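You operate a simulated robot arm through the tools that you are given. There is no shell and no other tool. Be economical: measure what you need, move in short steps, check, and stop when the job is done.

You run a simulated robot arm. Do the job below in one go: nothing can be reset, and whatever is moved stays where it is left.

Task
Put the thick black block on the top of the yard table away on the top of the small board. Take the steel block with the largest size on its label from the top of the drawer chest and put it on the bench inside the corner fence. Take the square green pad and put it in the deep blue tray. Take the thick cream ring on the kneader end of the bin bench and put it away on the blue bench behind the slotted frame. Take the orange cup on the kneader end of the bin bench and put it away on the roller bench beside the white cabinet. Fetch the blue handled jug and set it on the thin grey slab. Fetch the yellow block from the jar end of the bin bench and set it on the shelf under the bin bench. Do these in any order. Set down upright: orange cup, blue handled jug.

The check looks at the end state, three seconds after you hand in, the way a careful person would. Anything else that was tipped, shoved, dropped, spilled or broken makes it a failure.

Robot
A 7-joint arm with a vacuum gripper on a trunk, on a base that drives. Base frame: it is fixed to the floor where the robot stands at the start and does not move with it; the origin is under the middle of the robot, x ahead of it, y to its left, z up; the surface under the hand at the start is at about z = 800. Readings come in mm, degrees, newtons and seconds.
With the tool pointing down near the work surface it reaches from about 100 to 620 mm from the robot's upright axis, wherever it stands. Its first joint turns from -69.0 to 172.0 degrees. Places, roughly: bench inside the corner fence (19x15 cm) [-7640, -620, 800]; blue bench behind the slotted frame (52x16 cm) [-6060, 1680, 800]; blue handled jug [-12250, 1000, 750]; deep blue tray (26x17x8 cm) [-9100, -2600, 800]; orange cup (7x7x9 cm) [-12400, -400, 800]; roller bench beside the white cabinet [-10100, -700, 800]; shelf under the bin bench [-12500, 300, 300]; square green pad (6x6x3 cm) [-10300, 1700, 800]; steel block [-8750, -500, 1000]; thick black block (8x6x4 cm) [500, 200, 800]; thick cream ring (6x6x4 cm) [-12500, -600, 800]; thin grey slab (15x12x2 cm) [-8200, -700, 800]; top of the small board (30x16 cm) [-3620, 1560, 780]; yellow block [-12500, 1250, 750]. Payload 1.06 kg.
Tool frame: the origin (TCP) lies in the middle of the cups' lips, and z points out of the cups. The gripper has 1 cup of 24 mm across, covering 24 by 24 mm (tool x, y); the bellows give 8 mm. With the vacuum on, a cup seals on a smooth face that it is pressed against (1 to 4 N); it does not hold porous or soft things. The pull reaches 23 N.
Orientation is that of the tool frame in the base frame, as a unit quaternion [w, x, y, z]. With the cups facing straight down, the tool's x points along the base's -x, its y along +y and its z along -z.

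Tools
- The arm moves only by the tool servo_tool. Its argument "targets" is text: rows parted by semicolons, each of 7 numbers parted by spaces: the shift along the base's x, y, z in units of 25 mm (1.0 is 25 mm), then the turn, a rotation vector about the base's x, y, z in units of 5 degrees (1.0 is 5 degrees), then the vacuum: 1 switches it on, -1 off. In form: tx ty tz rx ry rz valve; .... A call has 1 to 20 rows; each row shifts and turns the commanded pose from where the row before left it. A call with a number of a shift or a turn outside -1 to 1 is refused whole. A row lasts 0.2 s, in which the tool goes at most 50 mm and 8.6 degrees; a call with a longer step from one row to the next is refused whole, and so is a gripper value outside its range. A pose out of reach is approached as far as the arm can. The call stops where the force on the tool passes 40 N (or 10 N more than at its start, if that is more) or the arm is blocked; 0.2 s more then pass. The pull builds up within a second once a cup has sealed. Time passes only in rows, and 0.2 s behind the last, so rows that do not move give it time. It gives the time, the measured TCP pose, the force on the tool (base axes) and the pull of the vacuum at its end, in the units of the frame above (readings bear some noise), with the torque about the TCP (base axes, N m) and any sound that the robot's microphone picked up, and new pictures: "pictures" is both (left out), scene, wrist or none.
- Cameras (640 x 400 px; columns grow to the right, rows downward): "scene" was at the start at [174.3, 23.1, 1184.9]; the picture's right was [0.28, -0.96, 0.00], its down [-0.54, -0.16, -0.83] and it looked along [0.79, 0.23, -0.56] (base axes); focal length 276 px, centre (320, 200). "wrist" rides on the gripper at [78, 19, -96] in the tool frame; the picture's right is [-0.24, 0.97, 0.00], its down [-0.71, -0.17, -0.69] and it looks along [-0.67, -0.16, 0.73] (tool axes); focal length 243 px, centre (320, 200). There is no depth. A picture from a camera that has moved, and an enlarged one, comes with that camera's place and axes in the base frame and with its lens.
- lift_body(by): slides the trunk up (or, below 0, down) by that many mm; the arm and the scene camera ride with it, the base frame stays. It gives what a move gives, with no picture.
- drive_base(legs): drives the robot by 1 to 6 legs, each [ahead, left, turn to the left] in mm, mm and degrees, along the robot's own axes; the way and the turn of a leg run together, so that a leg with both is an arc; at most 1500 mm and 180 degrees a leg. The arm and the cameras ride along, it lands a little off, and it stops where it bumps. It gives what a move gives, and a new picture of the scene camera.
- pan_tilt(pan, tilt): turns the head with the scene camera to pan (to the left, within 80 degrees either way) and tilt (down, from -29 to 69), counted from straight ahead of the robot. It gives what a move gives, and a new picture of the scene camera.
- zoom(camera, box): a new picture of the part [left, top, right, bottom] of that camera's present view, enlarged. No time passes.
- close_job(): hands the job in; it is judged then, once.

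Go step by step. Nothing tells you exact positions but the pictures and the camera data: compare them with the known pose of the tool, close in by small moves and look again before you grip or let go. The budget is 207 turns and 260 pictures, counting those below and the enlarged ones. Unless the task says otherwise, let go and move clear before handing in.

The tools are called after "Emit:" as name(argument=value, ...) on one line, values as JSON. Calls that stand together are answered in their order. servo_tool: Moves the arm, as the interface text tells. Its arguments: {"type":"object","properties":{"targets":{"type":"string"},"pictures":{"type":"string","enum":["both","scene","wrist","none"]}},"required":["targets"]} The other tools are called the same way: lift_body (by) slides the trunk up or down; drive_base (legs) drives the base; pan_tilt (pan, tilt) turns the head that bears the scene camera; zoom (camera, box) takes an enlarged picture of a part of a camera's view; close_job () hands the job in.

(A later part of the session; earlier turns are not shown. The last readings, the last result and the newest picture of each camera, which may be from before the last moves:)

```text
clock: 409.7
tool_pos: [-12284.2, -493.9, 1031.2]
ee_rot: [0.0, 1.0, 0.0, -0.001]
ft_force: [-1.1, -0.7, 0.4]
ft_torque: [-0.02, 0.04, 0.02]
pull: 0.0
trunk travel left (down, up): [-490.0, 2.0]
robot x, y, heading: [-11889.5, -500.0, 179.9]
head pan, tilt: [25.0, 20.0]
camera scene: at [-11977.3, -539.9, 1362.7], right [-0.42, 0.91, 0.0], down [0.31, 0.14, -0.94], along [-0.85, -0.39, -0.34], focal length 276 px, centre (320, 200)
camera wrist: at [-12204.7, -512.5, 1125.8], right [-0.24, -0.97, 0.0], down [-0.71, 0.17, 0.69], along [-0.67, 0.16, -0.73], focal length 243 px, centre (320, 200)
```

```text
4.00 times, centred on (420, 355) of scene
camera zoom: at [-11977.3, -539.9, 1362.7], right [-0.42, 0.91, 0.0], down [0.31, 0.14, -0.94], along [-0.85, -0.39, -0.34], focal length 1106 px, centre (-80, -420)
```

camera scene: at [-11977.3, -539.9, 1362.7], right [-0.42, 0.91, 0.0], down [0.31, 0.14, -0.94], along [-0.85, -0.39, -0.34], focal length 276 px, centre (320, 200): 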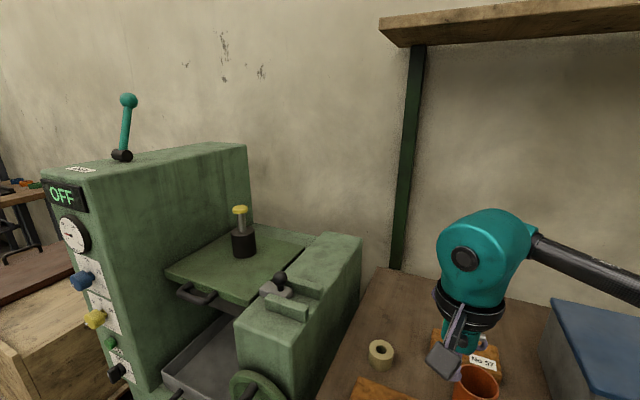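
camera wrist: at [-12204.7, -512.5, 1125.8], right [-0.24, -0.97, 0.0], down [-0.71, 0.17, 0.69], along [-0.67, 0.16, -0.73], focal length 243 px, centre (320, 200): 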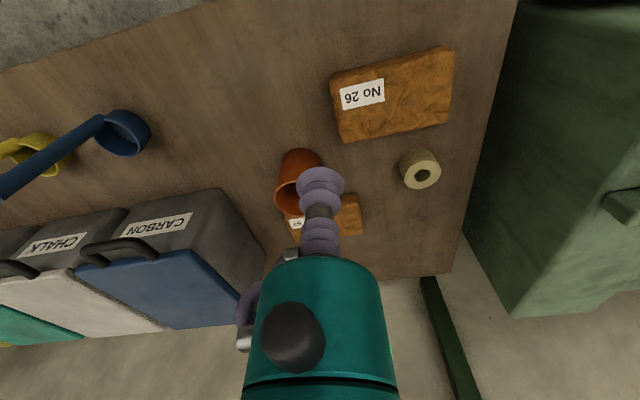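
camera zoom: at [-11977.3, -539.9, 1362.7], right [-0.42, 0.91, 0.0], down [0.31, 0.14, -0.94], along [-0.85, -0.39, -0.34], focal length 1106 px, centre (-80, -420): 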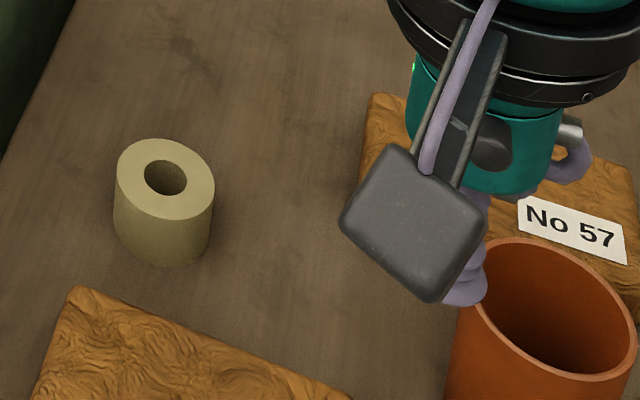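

Neither can be sealed from the top (open cup, ring wall ~17 mm), so I'll grip their sides with the tool nearly horizontal. First move out over the cup area at a safe height and turn the tool toward -x.

Emit:
servo_tool(targets="-1 0.9 0.5 0 0 0 -1;-1 0.9 0.5 0 0 0 -1;-1 0.9 0.5 0 0 0 -1;-1 0 0.5 0 0 0 -1;0 0 0 -0.92 0.92 -0.92 -1;0 0 0 -0.92 0.92 -0.92 -1;0 0 0 -0.92 0.92 -0.92 -1;0 0 0 -0.92 0.92 -0.92 -1;0 0 0 -0.92 0.92 -0.92 -1;0 0 0 -0.92 0.92 -0.92 -1;0 0 0 0 0 0 -1")

```text
clock: 412.1
tool_pos: [-12382.7, -426.3, 1082.1]
ee_rot: [0.236, 0.913, -0.234, -0.236]
ft_force: [0.1, -0.4, 0.5]
ft_torque: [0.02, 0.01, 0.02]
pull: 0.1
trunk travel left (down, up): [-490.0, 2.0]
robot x, y, heading: [-11890.4, -502.1, 179.8]
head pan, tilt: [25.0, 20.0]
camera scene: at [-11977.5, -540.0, 1362.6], right [-0.42, 0.91, 0.0], down [0.31, 0.14, -0.94], along [-0.85, -0.39, -0.34], focal length 276 px, centre (320, 200)
camera wrist: at [-12275.5, -452.0, 1141.1], right [-0.49, -0.63, 0.6], down [-0.13, 0.73, 0.67], along [-0.86, 0.25, -0.44], focal length 243 px, centre (320, 200)
```

scene: 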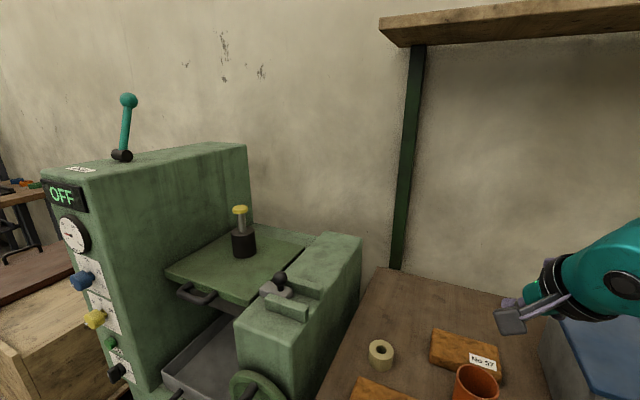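
wrist: 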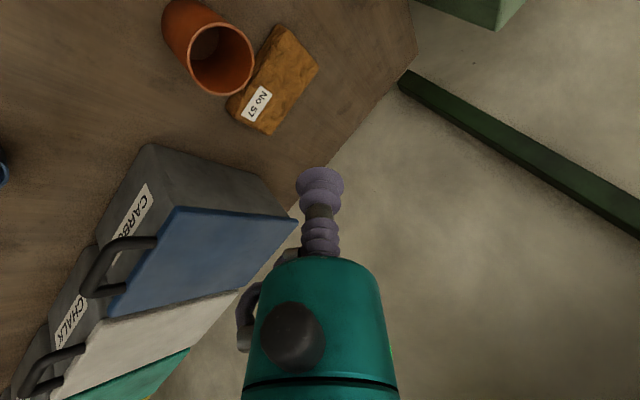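

Emit:
servo_tool(targets="0 0 0 -0.926 0.926 -0.926 -1;0 0 0 -0.926 0.926 -0.926 -1;0 0 0 -0.926 0.926 -0.926 -1;0 0 0 -0.926 0.926 -0.926 -1;0 0 0 -0.926 0.926 -0.926 -1;0 0 0 -0.926 0.926 -0.926 -1;0 0 0 -0.926 0.926 -0.926 -1;0 0 0 -0.926 0.926 -0.926 -1;0 0 0 -0.926 0.926 -0.926 -1;0 0 0 0 0 0 -1")

```text
clock: 414.3
tool_pos: [-12381.7, -425.5, 1081.2]
ee_rot: [0.415, 0.694, -0.415, -0.417]
ft_force: [0.0, -0.4, 0.0]
ft_torque: [0.02, 0.01, 0.03]
pull: 0.2
out of reach, approached as far as the arm can: row 6, 7, 8, 9
trunk travel left (down, up): [-490.0, 2.0]
robot x, y, heading: [-11888.9, -501.4, 180.1]
head pan, tilt: [25.0, 20.0]
camera scene: at [-11977.4, -539.9, 1362.7], right [-0.42, 0.91, 0.0], down [0.31, 0.14, -0.94], along [-0.85, -0.39, -0.34], focal length 276 px, centre (320, 200)
camera wrist: at [-12274.0, -481.9, 1109.9], right [-0.3, -0.08, 0.95], down [0.45, 0.86, 0.22], along [-0.84, 0.5, -0.22], focal length 243 px, centre (320, 200)
```

scene: 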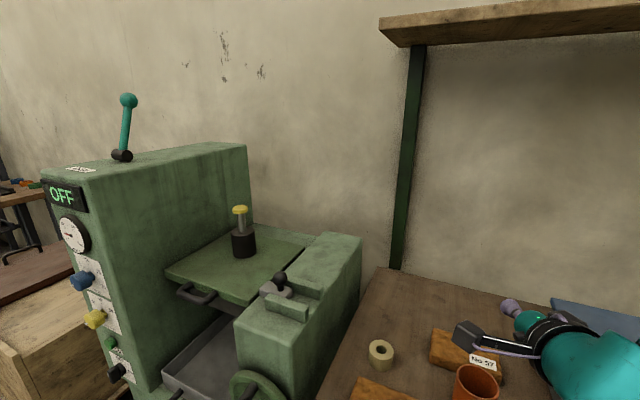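
wrist: 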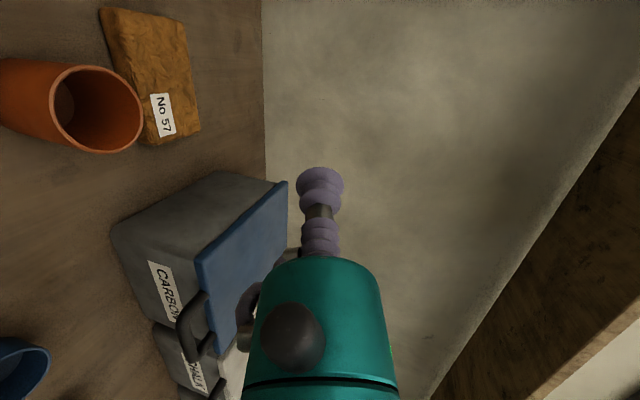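

Reach limit at pointing (-.92,-.23,-.31), already close to what I need. Lowering the trunk changes the geometry; then I pitch up ~7°.

Emit:
lift_body(by=-130)

Emit:
servo_tool(targets="0 0 0 -0.17 0.68 0 -1;0 0 0 -0.17 0.68 0 -1;0 0 0 0 0 0 -1")

Emit:
pan_tilt(pan=-15, tilt=40)

```text
clock: 415.9
tool_pos: [-12383.4, -425.5, 952.6]
ee_rot: [0.415, 0.694, -0.416, -0.416]
ft_force: [0.1, -0.6, 0.9]
ft_torque: [0.0, -0.01, 0.0]
pull: 0.0
trunk travel left (down, up): [-360.0, 132.0]
robot x, y, heading: [-11892.0, -497.2, 179.7]
head pan, tilt: [25.0, 20.0]
```

```text
clock: 416.7
tool_pos: [-12382.6, -426.6, 952.0]
ee_rot: [0.415, 0.694, -0.415, -0.417]
ft_force: [-0.3, -0.3, -0.2]
ft_torque: [-0.01, 0.02, 0.0]
pull: 0.1
out of reach, approached as far as the arm can: row 1, 2
trunk travel left (down, up): [-360.0, 132.0]
robot x, y, heading: [-11892.2, -500.3, 179.6]
head pan, tilt: [25.0, 20.0]
camera scene: at [-12062.1, -539.7, 1218.2], right [-0.42, 0.91, 0.0], down [0.31, 0.14, -0.94], along [-0.85, -0.39, -0.34], focal length 276 px, centre (320, 200)
camera wrist: at [-12274.3, -481.8, 980.1], right [-0.3, -0.08, 0.95], down [0.45, 0.86, 0.22], along [-0.84, 0.5, -0.22], focal length 243 px, centre (320, 200)
```

scene: 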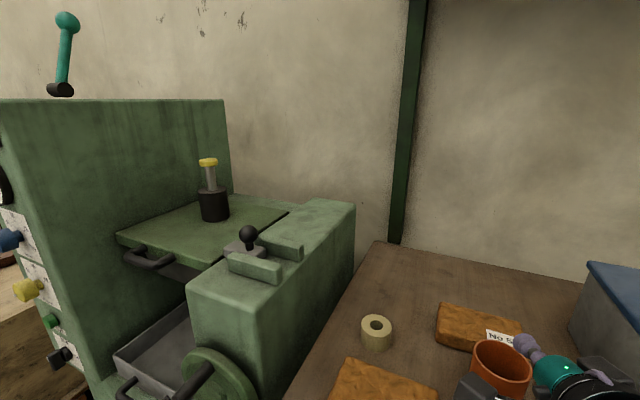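
wrist: 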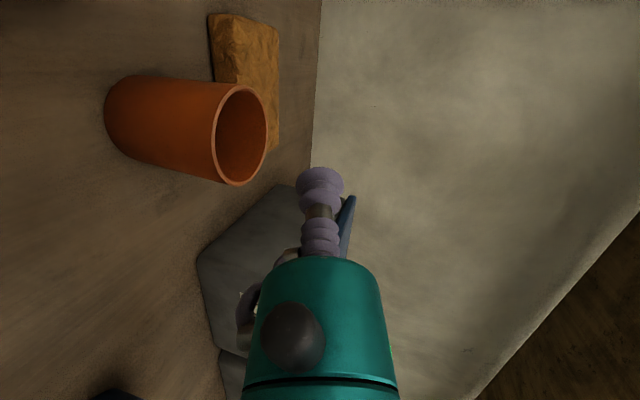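

```text
clock: 417.8
tool_pos: [-12382.5, -424.7, 952.7]
ee_rot: [0.415, 0.694, -0.415, -0.417]
ft_force: [-0.3, 0.2, -0.3]
ft_torque: [0.03, -0.02, 0.04]
pull: 0.0
trunk travel left (down, up): [-360.0, 132.0]
robot x, y, heading: [-11887.5, -500.1, 179.7]
head pan, tilt: [-15.0, 40.0]
camera scene: at [-12059.6, -478.4, 1186.8], right [0.26, 0.97, 0.0], down [0.62, -0.17, -0.77], along [-0.74, 0.2, -0.64], focal length 276 px, centre (320, 200)
```

scene: 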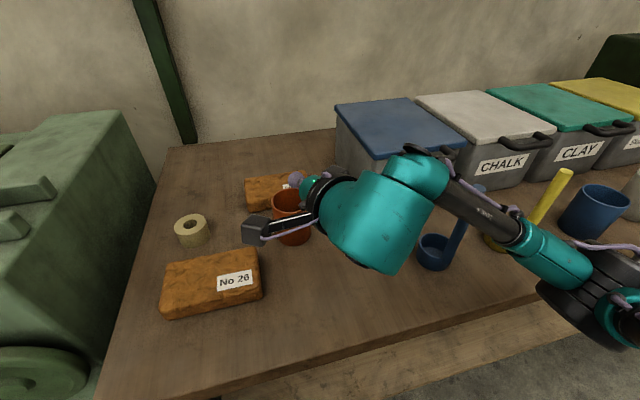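

Pointing more along the forearm (further left) should be easier. Yawing 15° left and pitching up.

Emit:
servo_tool(targets="0 0 0 0 0 1 -1;0 0 0 0 0 1 -1;0 0 0 0 0 1 -1;0 0 0 -0.35 0.6 0 -1;0 0 0 -0.35 0.6 0 -1;0 0 0 0 0 0 -1", pictures="none")

```text
clock: 419.2
tool_pos: [-12381.6, -427.8, 951.4]
ee_rot: [0.505, 0.708, -0.307, -0.387]
ft_force: [0.1, -0.4, 0.1]
ft_torque: [0.01, -0.02, 0.02]
pull: 0.0
trunk travel left (down, up): [-360.0, 132.0]
robot x, y, heading: [-11891.3, -501.5, 180.0]
head pan, tilt: [-15.0, 40.0]
```

Tool now points 11° below horizontal, 29° left of forward — suitable. Looking with both cameras to fix the cup's position.

Emit:
servo_tool(targets="0.8 0.6 0 0 0 0 -1;0.8 0.6 0 0 0 0 -1;0 0 0 0 0 0 -1")

```text
clock: 420.0
tool_pos: [-12343.8, -396.5, 951.6]
ee_rot: [0.505, 0.708, -0.308, -0.387]
ft_force: [-0.1, -0.4, 0.1]
ft_torque: [0.03, 0.04, -0.03]
pull: 0.1
trunk travel left (down, up): [-360.0, 132.0]
robot x, y, heading: [-11887.9, -498.9, 179.7]
head pan, tilt: [-15.0, 40.0]
camera scene: at [-12059.7, -478.3, 1186.7], right [0.26, 0.97, 0.0], down [0.62, -0.17, -0.77], along [-0.74, 0.2, -0.64], focal length 276 px, centre (320, 200)
camera wrist: at [-12222.1, -420.5, 969.3], right [-0.16, -0.1, 0.98], down [0.23, 0.96, 0.14], along [-0.96, 0.25, -0.13], focal length 243 px, centre (320, 200)
```

scene: 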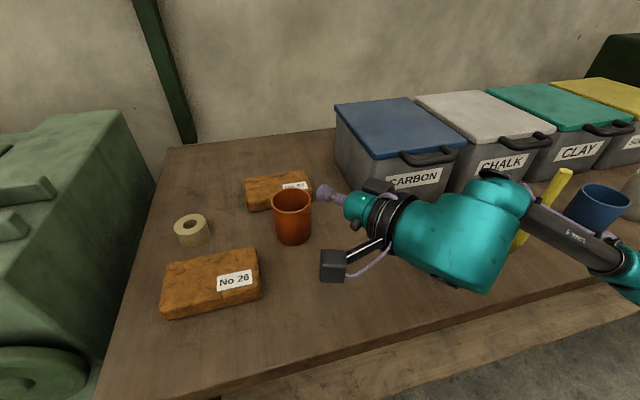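
wrist: 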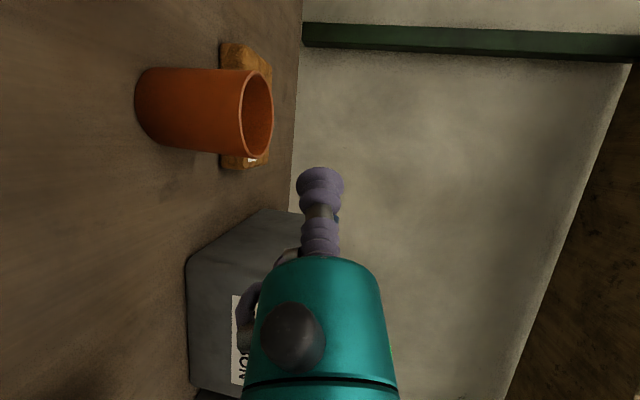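

Cup axis ≈ (-12410, -432). I'll lower to z≈866 at a standoff, then check.

Emit:
servo_tool(targets="0.68 0.42 0 0 0 0 -1;0 0 -0.8 0 0 0 -1;0 0 -0.8 0 0 0 -1;0 0 -0.8 0 0 0 -1;0 0 -0.8 0 0 0 -1;0 0 -0.24 0 0 0 -1;0 0 0 0 0 0 -1")

```text
clock: 421.6
tool_pos: [-12326.9, -383.3, 865.8]
ee_rot: [0.504, 0.709, -0.307, -0.386]
ft_force: [-1.7, 0.1, -1.0]
ft_torque: [-0.02, -0.02, 0.0]
pull: 0.1
trunk travel left (down, up): [-360.0, 132.0]
robot x, y, heading: [-11889.7, -498.5, 179.7]
head pan, tilt: [-15.0, 40.0]
camera scene: at [-12059.6, -478.3, 1186.8], right [0.26, 0.97, 0.0], down [0.62, -0.17, -0.77], along [-0.74, 0.2, -0.64], focal length 276 px, centre (320, 200)
camera wrist: at [-12204.4, -409.4, 883.2], right [-0.16, -0.1, 0.98], down [0.23, 0.96, 0.14], along [-0.96, 0.25, -0.13], focal length 243 px, centre (320, 200)
```

scene: 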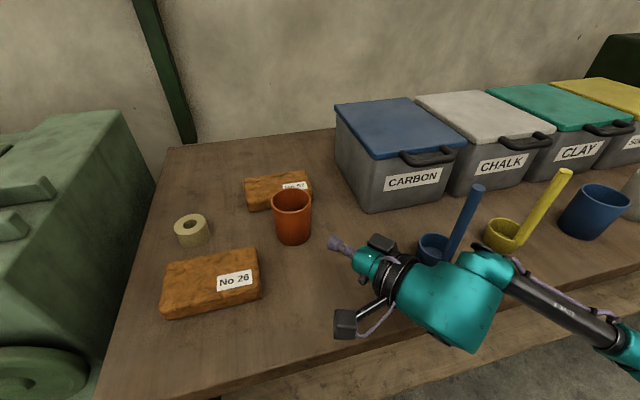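
wrist: 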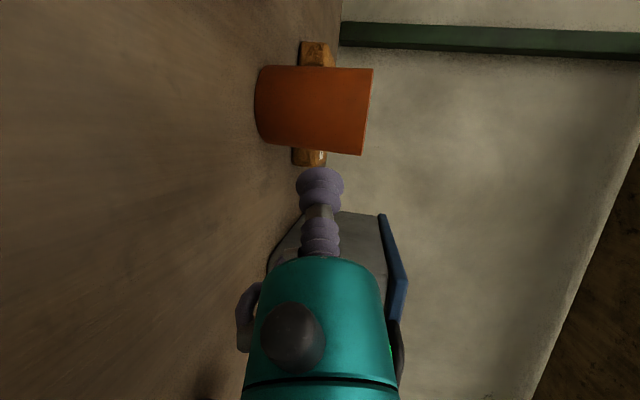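

Aligned: cup surface is ~61 mm ahead along the tool direction. Advancing with vacuum on.

Emit:
servo_tool(targets="-0.78 -0.45 0 0 0 0 1;-0.78 -0.45 0 0 0 0 1;-0.26 -0.15 0 0 0 0 1;-0.14 -0.08 0 0 0 0 1;-0.1 -0.06 0 0 0 0 1;0 0 0 0 0 0 1;0 0 0 0 0 0 1;0 0 0 0 0 0 1")

```text
clock: 423.4
tool_pos: [-12377.4, -415.8, 865.6]
ee_rot: [0.504, 0.708, -0.307, -0.387]
ft_force: [-0.1, 0.0, 0.3]
ft_torque: [0.02, 0.02, 0.01]
pull: 0.0
trunk travel left (down, up): [-360.0, 132.0]
robot x, y, heading: [-11887.1, -499.8, 179.8]
head pan, tilt: [-15.0, 40.0]
camera scene: at [-12059.6, -478.3, 1186.8], right [0.26, 0.97, 0.0], down [0.62, -0.17, -0.77], along [-0.74, 0.2, -0.64], focal length 276 px, centre (320, 200)
camera wrist: at [-12256.2, -439.7, 882.4], right [-0.16, -0.1, 0.98], down [0.23, 0.96, 0.14], along [-0.96, 0.25, -0.13], focal length 243 px, centre (320, 200)
```

scene: 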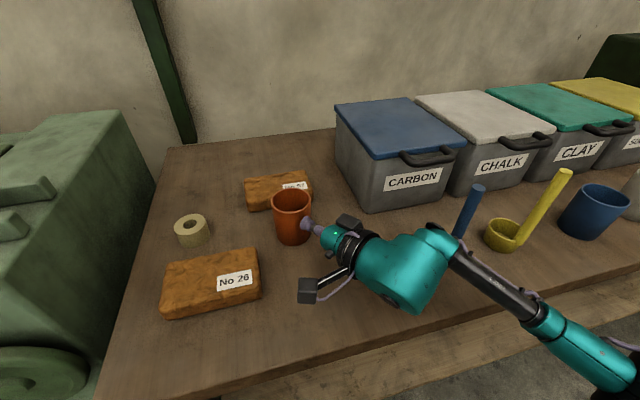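
wrist: 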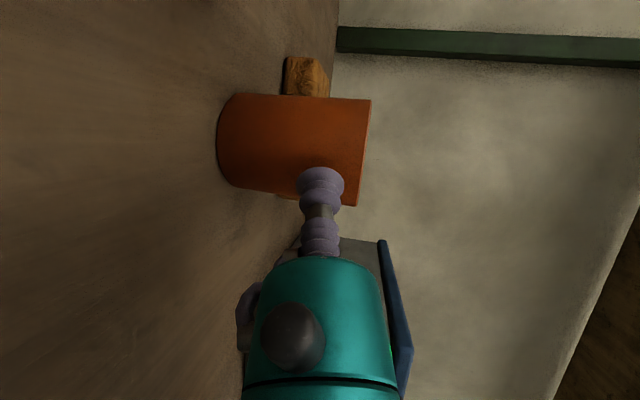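

Emit:
servo_tool(targets="-0.07 -0.04 0 0 0 0 1;-0.07 -0.04 0 0 0 0 1;-0.07 -0.04 0 0 0 0 1;0 0 0 0 0 0 1;0 0 0 0 0 0 1", pictures="none")

```text
clock: 424.6
tool_pos: [-12381.7, -418.3, 865.7]
ee_rot: [0.504, 0.708, -0.307, -0.388]
ft_force: [-0.4, -0.1, 0.0]
ft_torque: [0.0, -0.03, 0.01]
pull: 0.0
trunk travel left (down, up): [-360.0, 132.0]
robot x, y, heading: [-11888.6, -502.2, 179.8]
head pan, tilt: [-15.0, 40.0]
```

Emit:
servo_tool(targets="-0.07 -0.04 0 0 0 0 1;-0.07 -0.04 0 0 0 0 1;0 0 0 0 0 0 1;0 0 0 0 0 0 1;0 0 0 0 0 0 1", pictures="none")

Emit:
servo_tool(targets="-0.07 -0.04 0 0 0 0 1;-0.07 -0.04 0 0 0 0 1;0 0 0 0 0 0 1;0 0 0 0 0 0 1;0 0 0 0 0 0 1", pictures="wrist")

```text
clock: 425.8
tool_pos: [-12386.4, -419.5, 864.2]
ee_rot: [0.504, 0.708, -0.307, -0.387]
ft_force: [0.6, -0.3, 0.7]
ft_torque: [0.03, 0.04, 0.01]
pull: 0.2
trunk travel left (down, up): [-360.0, 132.0]
robot x, y, heading: [-11889.1, -500.7, 179.8]
head pan, tilt: [-15.0, 40.0]
```

```text
clock: 427.0
tool_pos: [-12389.9, -422.3, 866.1]
ee_rot: [0.504, 0.708, -0.307, -0.387]
ft_force: [-0.1, -0.2, -0.3]
ft_torque: [-0.02, 0.01, -0.01]
pull: 0.1
trunk travel left (down, up): [-360.0, 132.0]
robot x, y, heading: [-11890.2, -498.6, 180.0]
head pan, tilt: [-15.0, 40.0]
camera wrist: at [-12268.0, -446.9, 882.4], right [-0.16, -0.1, 0.98], down [0.23, 0.96, 0.14], along [-0.96, 0.25, -0.13], focal length 243 px, centre (320, 200)
```

wrist: 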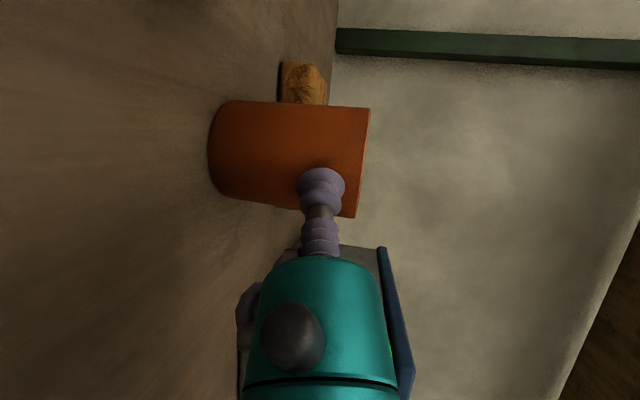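

Emit:
servo_tool(targets="-0.07 -0.04 0 0 0 0 1;0 0 0 0 0 0 1;0 0 0 0 0 0 1;0 0 0 0 0 0 1", pictures="none")

Emit:
servo_tool(targets="-0.07 -0.04 0 0 0 0 1;0 0 0 0 0 0 1;0 0 0 0 0 0 1;0 0 0 0 0 0 1", pictures="scene")

```text
clock: 428.0
tool_pos: [-12391.7, -423.9, 865.3]
ee_rot: [0.504, 0.709, -0.306, -0.387]
ft_force: [0.0, 0.3, 0.2]
ft_torque: [-0.01, -0.01, -0.01]
pull: 0.1
trunk travel left (down, up): [-360.0, 132.0]
robot x, y, heading: [-11893.6, -501.6, 179.8]
head pan, tilt: [-15.0, 40.0]
```

```text
clock: 429.0
tool_pos: [-12393.5, -423.6, 865.4]
ee_rot: [0.504, 0.709, -0.308, -0.386]
ft_force: [-0.8, -0.3, -0.7]
ft_torque: [0.01, 0.0, -0.01]
pull: 0.0
trunk travel left (down, up): [-360.0, 132.0]
robot x, y, heading: [-11888.6, -500.9, 179.7]
head pan, tilt: [-15.0, 40.0]
camera scene: at [-12059.6, -478.3, 1186.8], right [0.26, 0.97, 0.0], down [0.62, -0.17, -0.77], along [-0.74, 0.2, -0.64], focal length 276 px, centre (320, 200)
```

scene: 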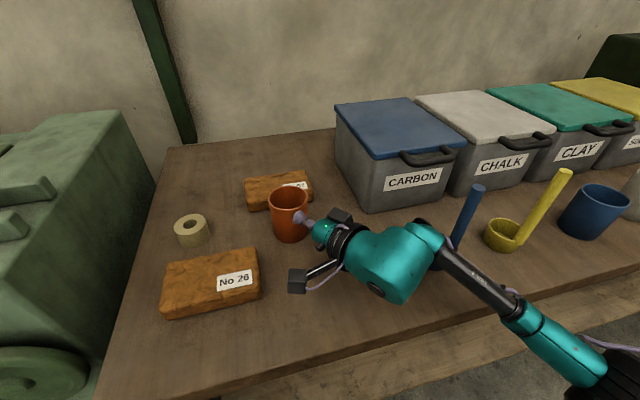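

The light cup slid ~8 mm without sealing: it needs backing. I'll lower the grip point and gently slide it against brick No 57 behind it, so pressing force can build up.

Emit:
servo_tool(targets="0.35 0.2 0 0 0 0 1;0 0 -0.9 0 0 0 1;-0.35 -0.2 0 0 0 0 1;-0.3 -0.17 0 0 0 0 1;-0.3 -0.17 0 0 0 0 1;-0.3 -0.17 0 0 0 0 1;0 0 0 0 0 0 1")

```text
clock: 430.6
tool_pos: [-12415.0, -437.2, 843.6]
ee_rot: [0.504, 0.708, -0.308, -0.388]
ft_force: [0.3, 0.8, -0.6]
ft_torque: [-0.02, 0.01, -0.02]
pull: 0.1
trunk travel left (down, up): [-360.0, 132.0]
robot x, y, heading: [-11889.1, -497.8, 179.6]
head pan, tilt: [-15.0, 40.0]
camera scene: at [-12059.6, -478.3, 1186.8], right [0.26, 0.97, 0.0], down [0.62, -0.17, -0.77], along [-0.74, 0.2, -0.64], focal length 276 px, centre (320, 200)
camera wrist: at [-12294.5, -461.8, 860.4], right [-0.16, -0.1, 0.98], down [0.23, 0.96, 0.14], along [-0.96, 0.25, -0.13], focal length 243 px, centre (320, 200)
```

scene: 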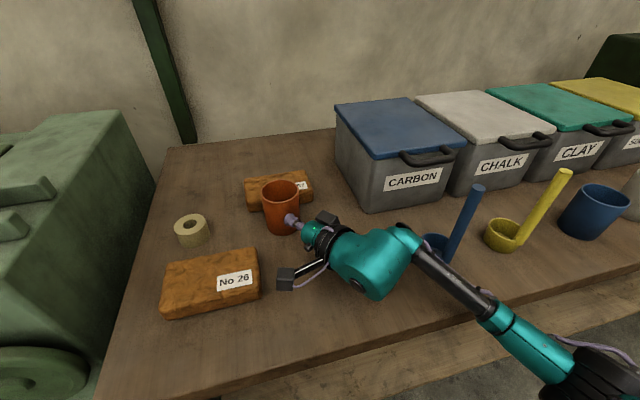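
wrist: 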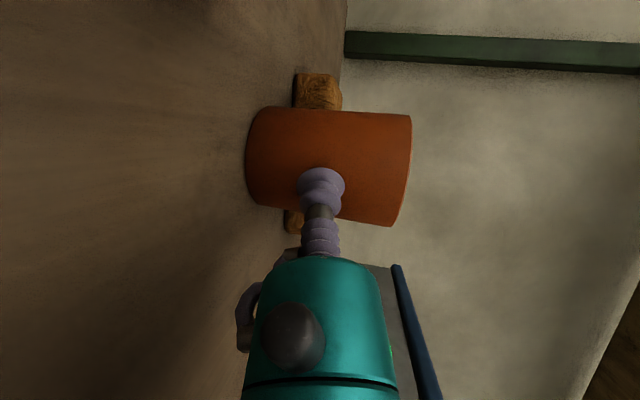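

The cup slides upright. Continuing toward the brick in small steps.

Emit:
servo_tool(targets="-0.2 -0.11 0 0 0 0 1;-0.2 -0.11 0 0 0 0 1;-0.14 -0.08 0 0 0 0 1;0 0 0 0 0 0 1;0 0 0 0 0 0 1", pictures="none")

Emit:
servo_tool(targets="-0.12 -0.07 0 0 0 0 1;0 0 0 0 0 0 1;0 0 0 0 0 0 1;0 0 0 0 0 0 1")

```text
clock: 431.8
tool_pos: [-12428.7, -443.3, 844.2]
ee_rot: [0.504, 0.708, -0.307, -0.387]
ft_force: [0.3, 0.7, 0.2]
ft_torque: [-0.01, 0.01, 0.01]
pull: 0.0
trunk travel left (down, up): [-360.0, 132.0]
robot x, y, heading: [-11885.7, -498.4, 180.0]
head pan, tilt: [-15.0, 40.0]
```

```text
clock: 432.8
tool_pos: [-12432.7, -445.5, 843.1]
ee_rot: [0.504, 0.709, -0.307, -0.386]
ft_force: [0.8, 0.4, -0.2]
ft_torque: [-0.03, -0.03, -0.01]
pull: 0.0
trunk travel left (down, up): [-360.0, 132.0]
robot x, y, heading: [-11886.9, -497.1, 179.5]
head pan, tilt: [-15.0, 40.0]
camera scene: at [-12059.5, -478.3, 1186.8], right [0.26, 0.97, 0.0], down [0.62, -0.17, -0.77], along [-0.74, 0.2, -0.64], focal length 276 px, centre (320, 200)
camera wrist: at [-12310.6, -470.5, 861.0], right [-0.16, -0.1, 0.98], down [0.23, 0.96, 0.14], along [-0.96, 0.25, -0.13], focal length 243 px, centre (320, 200)
```

scene: 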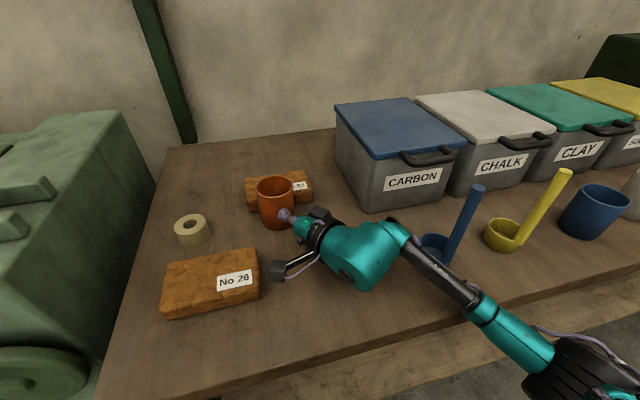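
wrist: 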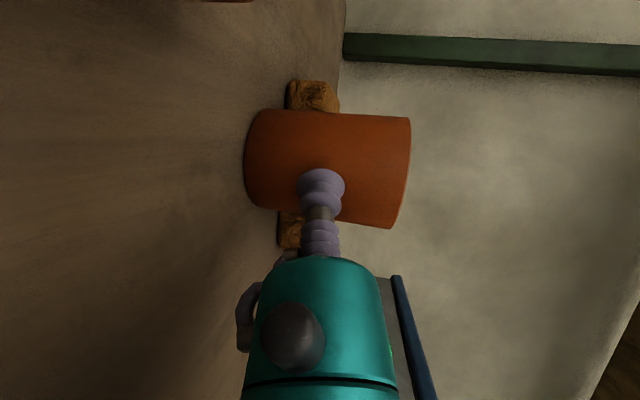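

Emit:
servo_tool(targets="-0.1 -0.06 0 0 0 0 1;0 0 0 0 0 0 1;0 0 0 0 0 0 1;0 0 0 0 0 0 1", pictures="none")

Emit:
servo_tool(targets="-0.1 -0.06 0 0 0 0 1;0 0 0 0 0 0 1;0 0 0 0 0 0 1;0 0 0 0 0 0 1", pictures="none")

Emit:
servo_tool(targets="-0.1 -0.06 0 0 0 0 1;0 0 0 0 0 0 1;0 0 0 0 0 0 1;0 0 0 0 0 0 1")

```text
clock: 433.8
tool_pos: [-12435.2, -446.6, 843.5]
ee_rot: [0.504, 0.709, -0.307, -0.387]
ft_force: [1.8, 0.0, 0.0]
ft_torque: [-0.02, -0.01, 0.05]
pull: 0.0
trunk travel left (down, up): [-360.0, 132.0]
robot x, y, heading: [-11889.1, -502.6, 180.1]
head pan, tilt: [-15.0, 40.0]
```

```text
clock: 434.8
tool_pos: [-12436.8, -449.5, 843.5]
ee_rot: [0.504, 0.708, -0.307, -0.387]
ft_force: [3.2, 0.4, 0.8]
ft_torque: [0.01, 0.03, 0.0]
pull: 0.0
trunk travel left (down, up): [-360.0, 132.0]
robot x, y, heading: [-11888.0, -497.8, 179.6]
head pan, tilt: [-15.0, 40.0]
```

```text
clock: 435.8
tool_pos: [-12439.0, -450.3, 844.2]
ee_rot: [0.504, 0.708, -0.307, -0.388]
ft_force: [3.3, 0.0, 0.8]
ft_torque: [0.01, 0.0, -0.05]
pull: 0.0
trunk travel left (down, up): [-360.0, 132.0]
robot x, y, heading: [-11887.7, -498.2, 179.8]
head pan, tilt: [-15.0, 40.0]
camera scene: at [-12059.2, -478.2, 1186.8], right [0.26, 0.97, 0.0], down [0.62, -0.17, -0.77], along [-0.74, 0.2, -0.64], focal length 276 px, centre (320, 200)
camera wrist: at [-12318.0, -474.9, 861.2], right [-0.16, -0.1, 0.98], down [0.23, 0.96, 0.14], along [-0.96, 0.25, -0.13], focal length 243 px, centre (320, 200)
```

scene: 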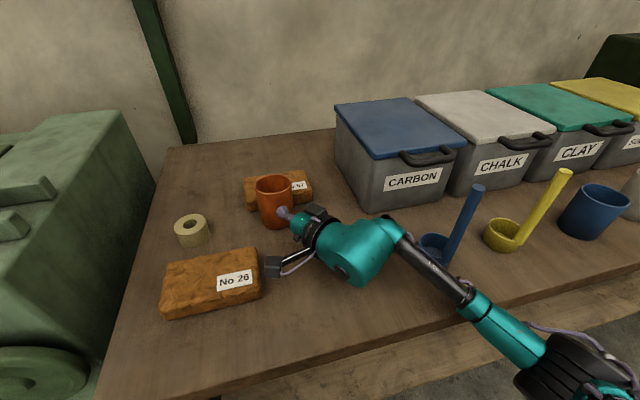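
wrist: 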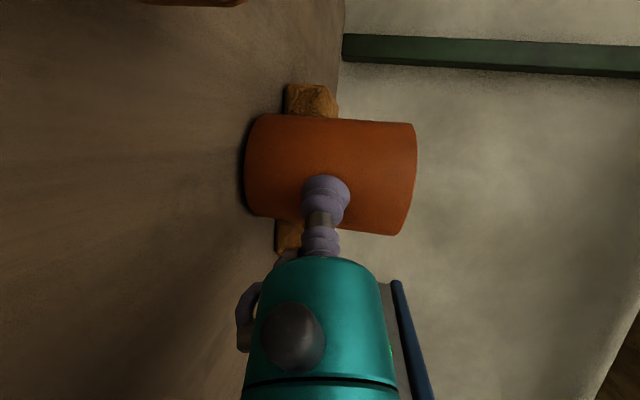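

Contact is off-centre (the cup shifted), so ~20° misaligned. Backing off, recentring on the cup axis (-12465, -454), levelling the tool a bit, and pressing again.

Emit:
servo_tool(targets="0.5 0.6 0 0 0 0 1;0.1 0.1 0 -0.29 0.52 0 1;0 0 0 -0.29 0.52 0 1;0 0 0 0 0 0 1")

```text
clock: 436.8
tool_pos: [-12425.9, -432.8, 844.2]
ee_rot: [0.536, 0.677, -0.293, -0.412]
ft_force: [0.3, 0.3, 0.1]
ft_torque: [0.02, -0.03, -0.01]
pull: 0.1
trunk travel left (down, up): [-360.0, 132.0]
robot x, y, heading: [-11889.8, -498.6, 179.8]
head pan, tilt: [-15.0, 40.0]
camera scene: at [-12059.6, -478.3, 1186.8], right [0.26, 0.97, 0.0], down [0.62, -0.17, -0.77], along [-0.74, 0.2, -0.64], focal length 276 px, centre (320, 200)
camera wrist: at [-12302.5, -457.0, 850.8], right [-0.07, -0.05, 1.0], down [0.24, 0.97, 0.07], along [-0.97, 0.25, -0.06], focal length 243 px, centre (320, 200)
```

scene: 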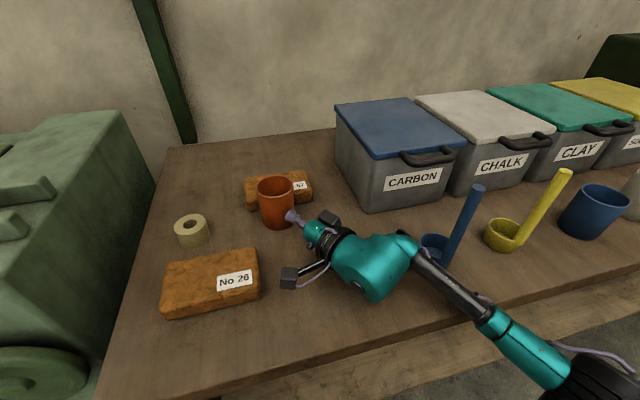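
wrist: 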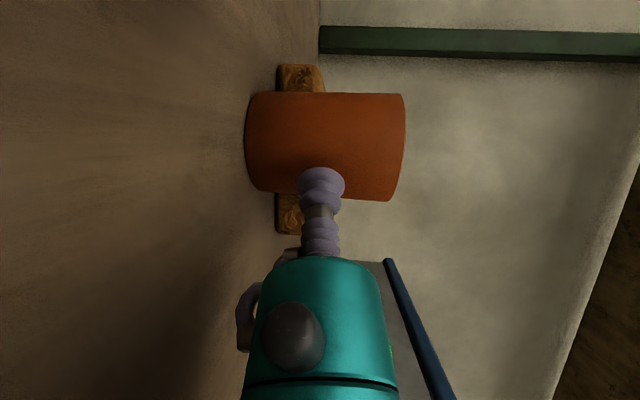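

Well centred now. Pressing again in small steps.

Emit:
servo_tool(targets="-0.14 -0.08 0 0 0 0 1;-0.14 -0.08 0 0 0 0 1;0 0 0 0 0 0 1;0 0 0 0 0 0 1;0 0 0 0 0 0 1", pictures="none")

Emit:
servo_tool(targets="-0.1 -0.06 0 0 0 0 1;0 0 0 0 0 0 1;0 0 0 0 0 0 1;0 0 0 0 0 0 1", pictures="none")

Emit:
servo_tool(targets="-0.1 -0.06 0 0 0 0 1;0 0 0 0 0 0 1;0 0 0 0 0 0 1;0 0 0 0 0 0 1")

```text
clock: 438.0
tool_pos: [-12431.6, -437.4, 842.9]
ee_rot: [0.536, 0.677, -0.293, -0.411]
ft_force: [-0.1, -0.7, 0.5]
ft_torque: [-0.02, -0.04, -0.01]
pull: 0.2
trunk travel left (down, up): [-360.0, 132.0]
robot x, y, heading: [-11888.5, -500.0, 179.6]
head pan, tilt: [-15.0, 40.0]
```

```text
clock: 439.0
tool_pos: [-12435.1, -439.0, 843.2]
ee_rot: [0.536, 0.677, -0.293, -0.411]
ft_force: [-0.2, -0.9, -0.2]
ft_torque: [0.01, 0.01, -0.02]
pull: 0.1
trunk travel left (down, up): [-360.0, 132.0]
robot x, y, heading: [-11888.5, -497.2, 179.8]
head pan, tilt: [-15.0, 40.0]
```

```text
clock: 440.0
tool_pos: [-12436.8, -440.0, 841.7]
ee_rot: [0.536, 0.677, -0.293, -0.41]
ft_force: [0.6, -0.1, 0.6]
ft_torque: [0.01, -0.01, -0.02]
pull: 0.0
trunk travel left (down, up): [-360.0, 132.0]
robot x, y, heading: [-11890.8, -499.5, 179.9]
head pan, tilt: [-15.0, 40.0]
camera scene: at [-12059.6, -478.3, 1186.8], right [0.26, 0.97, 0.0], down [0.62, -0.17, -0.77], along [-0.74, 0.2, -0.64], focal length 276 px, centre (320, 200)
camera wrist: at [-12314.0, -463.8, 850.5], right [-0.07, -0.05, 1.0], down [0.24, 0.97, 0.07], along [-0.97, 0.25, -0.06], focal length 243 px, centre (320, 200)
```

scene: 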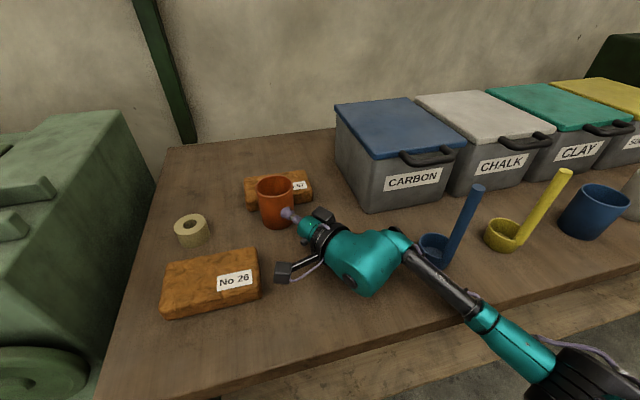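
wrist: 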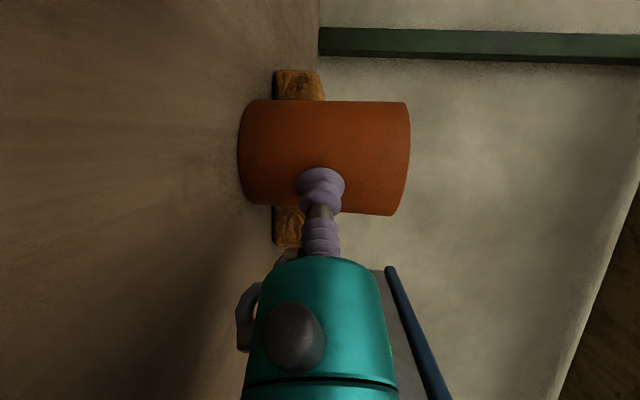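

Emit:
servo_tool(targets="-0.1 -0.06 0 0 0 0 1;0 0 0 0 0 0 1;0 0 0 0 0 0 1;0 0 0 0 0 0 1", pictures="none")

Emit:
servo_tool(targets="-0.1 -0.06 0 0 0 0 1;0 0 0 0 0 0 1;0 0 0 0 0 0 1;0 0 0 0 0 0 1", pictures="none")

Emit:
servo_tool(targets="-0.1 -0.06 0 0 0 0 1;0 0 0 0 0 0 1;0 0 0 0 0 0 1;0 0 0 0 0 0 1")

```text
clock: 441.0
tool_pos: [-12438.8, -441.6, 843.3]
ee_rot: [0.536, 0.677, -0.292, -0.411]
ft_force: [-0.8, -0.1, 1.5]
ft_torque: [-0.06, 0.08, -0.03]
pull: 23.1
trunk travel left (down, up): [-360.0, 132.0]
robot x, y, heading: [-11888.8, -498.6, 179.8]
head pan, tilt: [-15.0, 40.0]
```

```text
clock: 442.0
tool_pos: [-12440.9, -443.4, 843.5]
ee_rot: [0.536, 0.677, -0.293, -0.411]
ft_force: [2.6, 0.5, -0.1]
ft_torque: [-0.04, 0.09, -0.05]
pull: 23.0
trunk travel left (down, up): [-360.0, 132.0]
robot x, y, heading: [-11887.6, -499.8, 180.0]
head pan, tilt: [-15.0, 40.0]
```

```text
clock: 443.0
tool_pos: [-12443.9, -444.6, 843.7]
ee_rot: [0.537, 0.677, -0.293, -0.41]
ft_force: [2.1, 1.3, 1.3]
ft_torque: [-0.03, 0.09, -0.04]
pull: 22.7
trunk travel left (down, up): [-360.0, 132.0]
robot x, y, heading: [-11889.0, -497.7, 179.6]
head pan, tilt: [-15.0, 40.0]
camera scene: at [-12059.3, -478.2, 1186.8], right [0.26, 0.97, 0.0], down [0.62, -0.17, -0.77], along [-0.74, 0.2, -0.64], focal length 276 px, centre (320, 200)
camera wrist: at [-12320.7, -468.5, 850.9], right [-0.07, -0.05, 1.0], down [0.24, 0.97, 0.07], along [-0.97, 0.25, -0.06], focal length 243 px, centre (320, 200)
```

scene: 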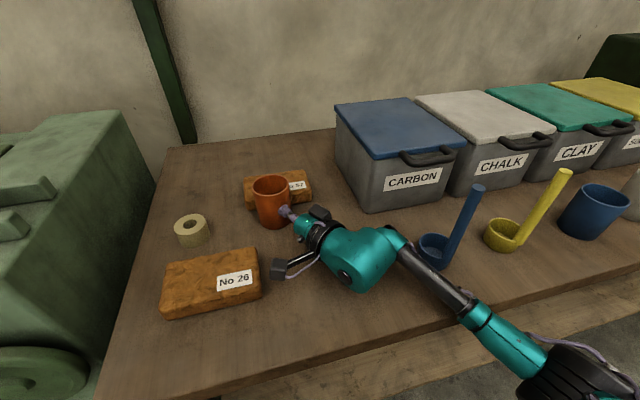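
wrist: 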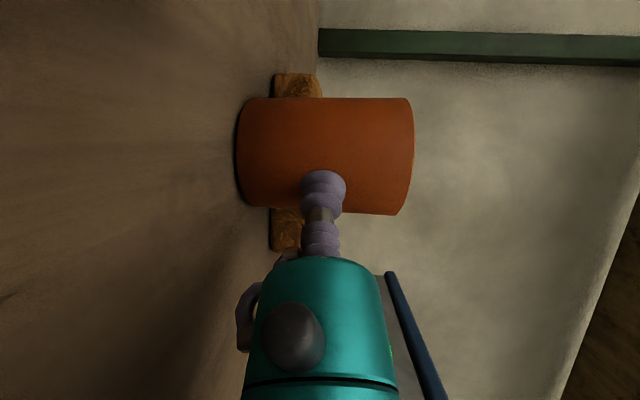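

Sealed on the cup's side. Easing back, lifting, and checking.

Emit:
servo_tool(targets="0.14 0.08 0 0 0 0 1;0.1 0.05 0.2 0 0 0 1;0.1 0.05 0.5 0 0 0 1;0.2 0.1 0.8 0 0 0 1;0.3 0.1 0.8 0 0 0 1;0.3 0.1 1 0 0 0 1;0.3 0.1 1 0 0 0 1;0.3 0 1 0 0 0 1;0 0 0 0 0 0 1")

```text
clock: 445.0
tool_pos: [-12399.9, -430.7, 976.7]
ee_rot: [0.535, 0.677, -0.294, -0.41]
ft_force: [-0.1, 0.1, -0.9]
ft_torque: [0.02, 0.03, 0.03]
pull: 23.0
trunk travel left (down, up): [-360.0, 132.0]
robot x, y, heading: [-11889.5, -500.5, 179.8]
head pan, tilt: [-15.0, 40.0]
camera scene: at [-12059.7, -478.3, 1186.7], right [0.26, 0.97, 0.0], down [0.62, -0.17, -0.77], along [-0.74, 0.2, -0.64], focal length 276 px, centre (320, 200)
camera wrist: at [-12277.4, -455.0, 983.2], right [-0.07, -0.05, 1.0], down [0.24, 0.97, 0.07], along [-0.97, 0.25, -0.06], focal length 243 px, centre (320, 200)
```

scene: 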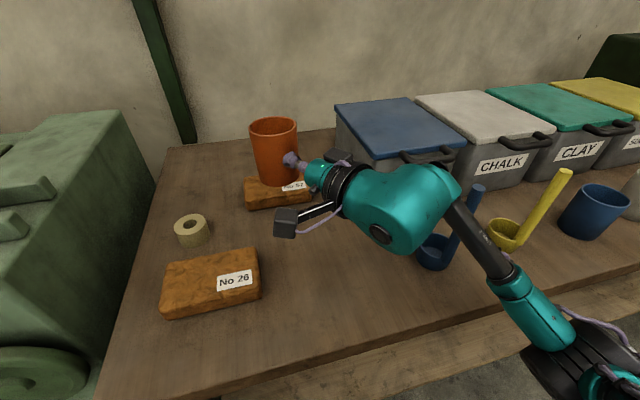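
wrist: 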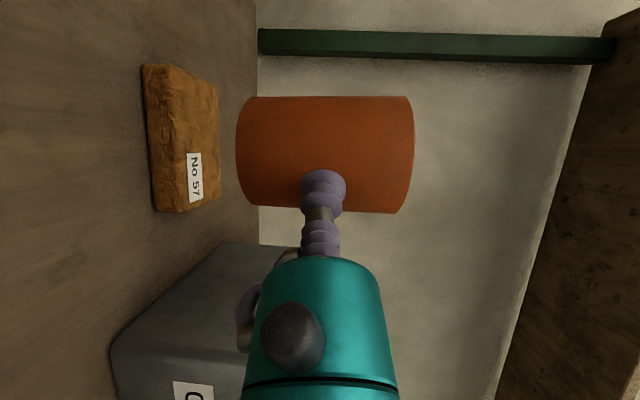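

Cup lifted upright; brick undisturbed. Backing away and moving round to the roller bench (robot facing +y at x≈-10100).

Emit:
drive_base(legs=[[-560, 0, 0], [0, 1100, 0], [0, 0, -90], [0, -1280, 0]])

Emit:
pan_tilt(pan=0, tilt=25)

```text
clock: 472.3
tool_pos: [-10027.6, -1057.6, 976.1]
ee_rot: [-0.1, -0.283, 0.682, 0.667]
ft_force: [-0.8, -0.8, -1.0]
ft_torque: [0.01, -0.01, 0.01]
pull: 23.3
trunk travel left (down, up): [-360.0, 132.0]
robot x, y, heading: [-10076.6, -1570.7, 92.0]
head pan, tilt: [-15.0, 40.0]
camera scene: at [-10062.5, -1401.7, 1186.7], right [0.97, -0.23, 0.0], down [-0.15, -0.63, -0.77], along [0.17, 0.75, -0.64], focal length 276 px, centre (320, 200)
```

scene: 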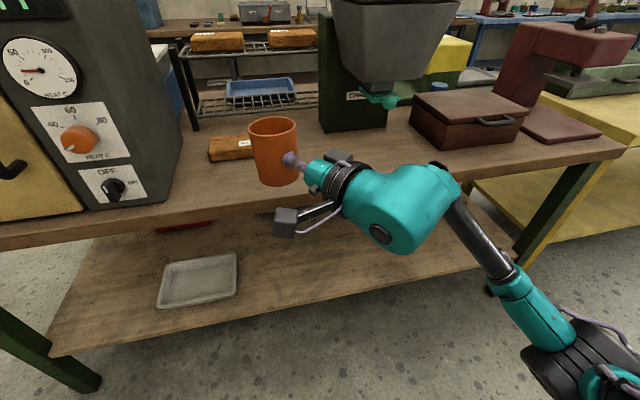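

```text
clock: 473.1
tool_pos: [-10027.6, -1057.7, 975.2]
ee_rot: [-0.1, -0.284, 0.681, 0.667]
ft_force: [0.8, -0.1, -0.4]
ft_torque: [-0.03, -0.01, -0.04]
pull: 23.0
trunk travel left (down, up): [-360.0, 132.0]
robot x, y, heading: [-10078.0, -1570.5, 91.9]
head pan, tilt: [0.0, 25.0]
camera scene: at [-10084.7, -1392.5, 1210.0], right [1.0, 0.03, 0.0], down [0.01, -0.42, -0.91], along [-0.03, 0.91, -0.42], focal length 276 px, centre (320, 200)
```

scene: 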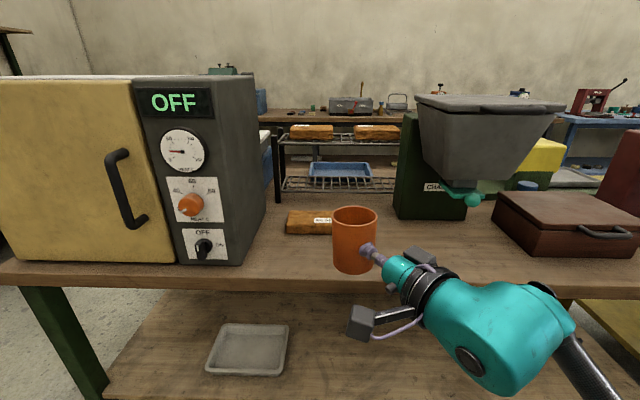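

The spot right of the orange brick, in front: target cup axis ≈ (-10050, -778). Driving in 250 mm.

Emit:
drive_base(legs=[[250, 0, 0]])

Emit:
servo_tool(targets="0 0 -0.8 0 0 0 1;0 0 -0.8 0 0 0 1;0 0 -0.8 0 0 0 1;0 0 -0.8 0 0 0 1;0 0 -0.8 0 0 0 1;0 0 0 0 0 0 1")

```text
clock: 474.9
tool_pos: [-10036.5, -809.0, 975.8]
ee_rot: [-0.101, -0.284, 0.681, 0.667]
ft_force: [-0.4, 0.3, -0.7]
ft_torque: [0.02, 0.01, 0.01]
pull: 22.5
trunk travel left (down, up): [-360.0, 132.0]
robot x, y, heading: [-10084.4, -1320.0, 91.8]
head pan, tilt: [0.0, 25.0]
camera scene: at [-10093.6, -1143.7, 1210.0], right [1.0, 0.03, 0.0], down [0.01, -0.42, -0.91], along [-0.03, 0.91, -0.42], focal length 276 px, centre (320, 200)
```

scene: 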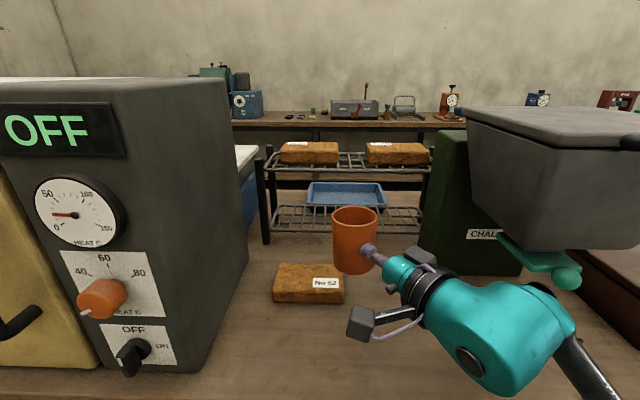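

```text
clock: 476.3
tool_pos: [-10038.3, -809.6, 874.5]
ee_rot: [-0.1, -0.284, 0.681, 0.667]
ft_force: [0.2, 0.0, -1.1]
ft_torque: [-0.01, -0.01, 0.02]
pull: 23.0
trunk travel left (down, up): [-360.0, 132.0]
robot x, y, heading: [-10085.1, -1320.9, 92.1]
head pan, tilt: [0.0, 25.0]
camera scene: at [-10093.6, -1144.0, 1210.1], right [1.0, 0.03, 0.0], down [0.01, -0.42, -0.91], along [-0.03, 0.91, -0.42], focal length 276 px, centre (320, 200)
camera wrist: at [-10057.1, -932.3, 882.7], right [-0.05, 0.07, 1.0], down [0.98, -0.2, 0.07], along [0.21, 0.98, -0.06], focal length 243 px, centre (320, 200)
```

scene: 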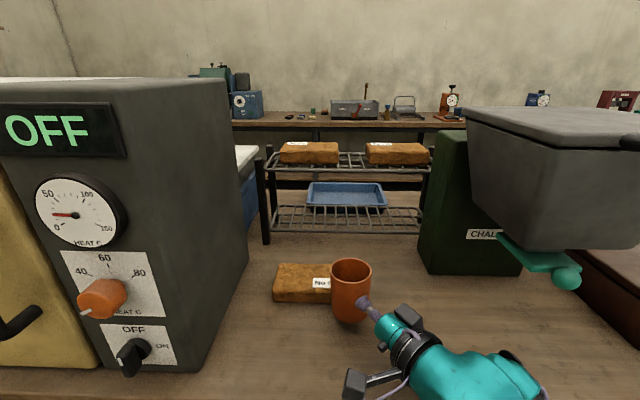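
wrist: 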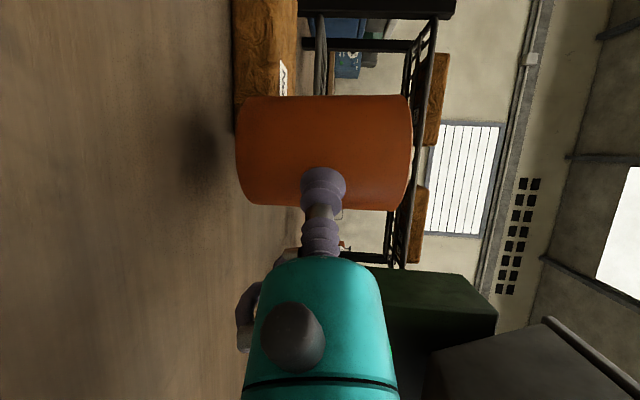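

Good clearance from brick No 52. Lowering to contact.

Emit:
servo_tool(targets="0 0 -0.6 0 0 0 1;0 0 -0.3 0 0 0 1;0 0 -0.15 0 0 0 1;0 0 -0.1 0 0 0 1;0 0 0 0 0 0 1", pictures="none")

Emit:
servo_tool(targets="0 0 -0.1 0 0 0 1;0 0 0 0 0 0 1;0 0 0 0 0 0 1", pictures="wrist")

```text
clock: 477.5
tool_pos: [-10037.1, -810.0, 846.9]
ee_rot: [-0.1, -0.285, 0.681, 0.667]
ft_force: [0.3, 0.0, -0.9]
ft_torque: [0.01, -0.02, -0.04]
pull: 22.9
trunk travel left (down, up): [-360.0, 132.0]
robot x, y, heading: [-10086.2, -1322.2, 92.0]
head pan, tilt: [0.0, 25.0]
```

```text
clock: 478.3
tool_pos: [-10035.8, -809.4, 845.6]
ee_rot: [-0.1, -0.283, 0.681, 0.668]
ft_force: [0.1, -0.4, 0.7]
ft_torque: [0.04, 0.08, -0.01]
pull: 22.8
trunk travel left (down, up): [-360.0, 132.0]
robot x, y, heading: [-10088.8, -1320.6, 92.0]
head pan, tilt: [0.0, 25.0]
camera wrist: at [-10056.2, -932.4, 852.2], right [-0.05, 0.07, 1.0], down [0.98, -0.2, 0.07], along [0.21, 0.98, -0.06], focal length 243 px, centre (320, 200)
```

wrist: 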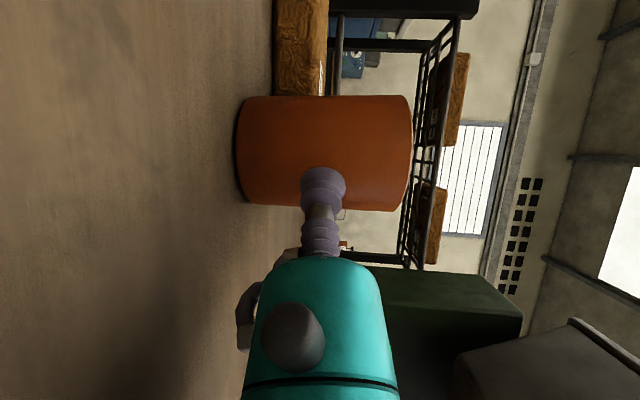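

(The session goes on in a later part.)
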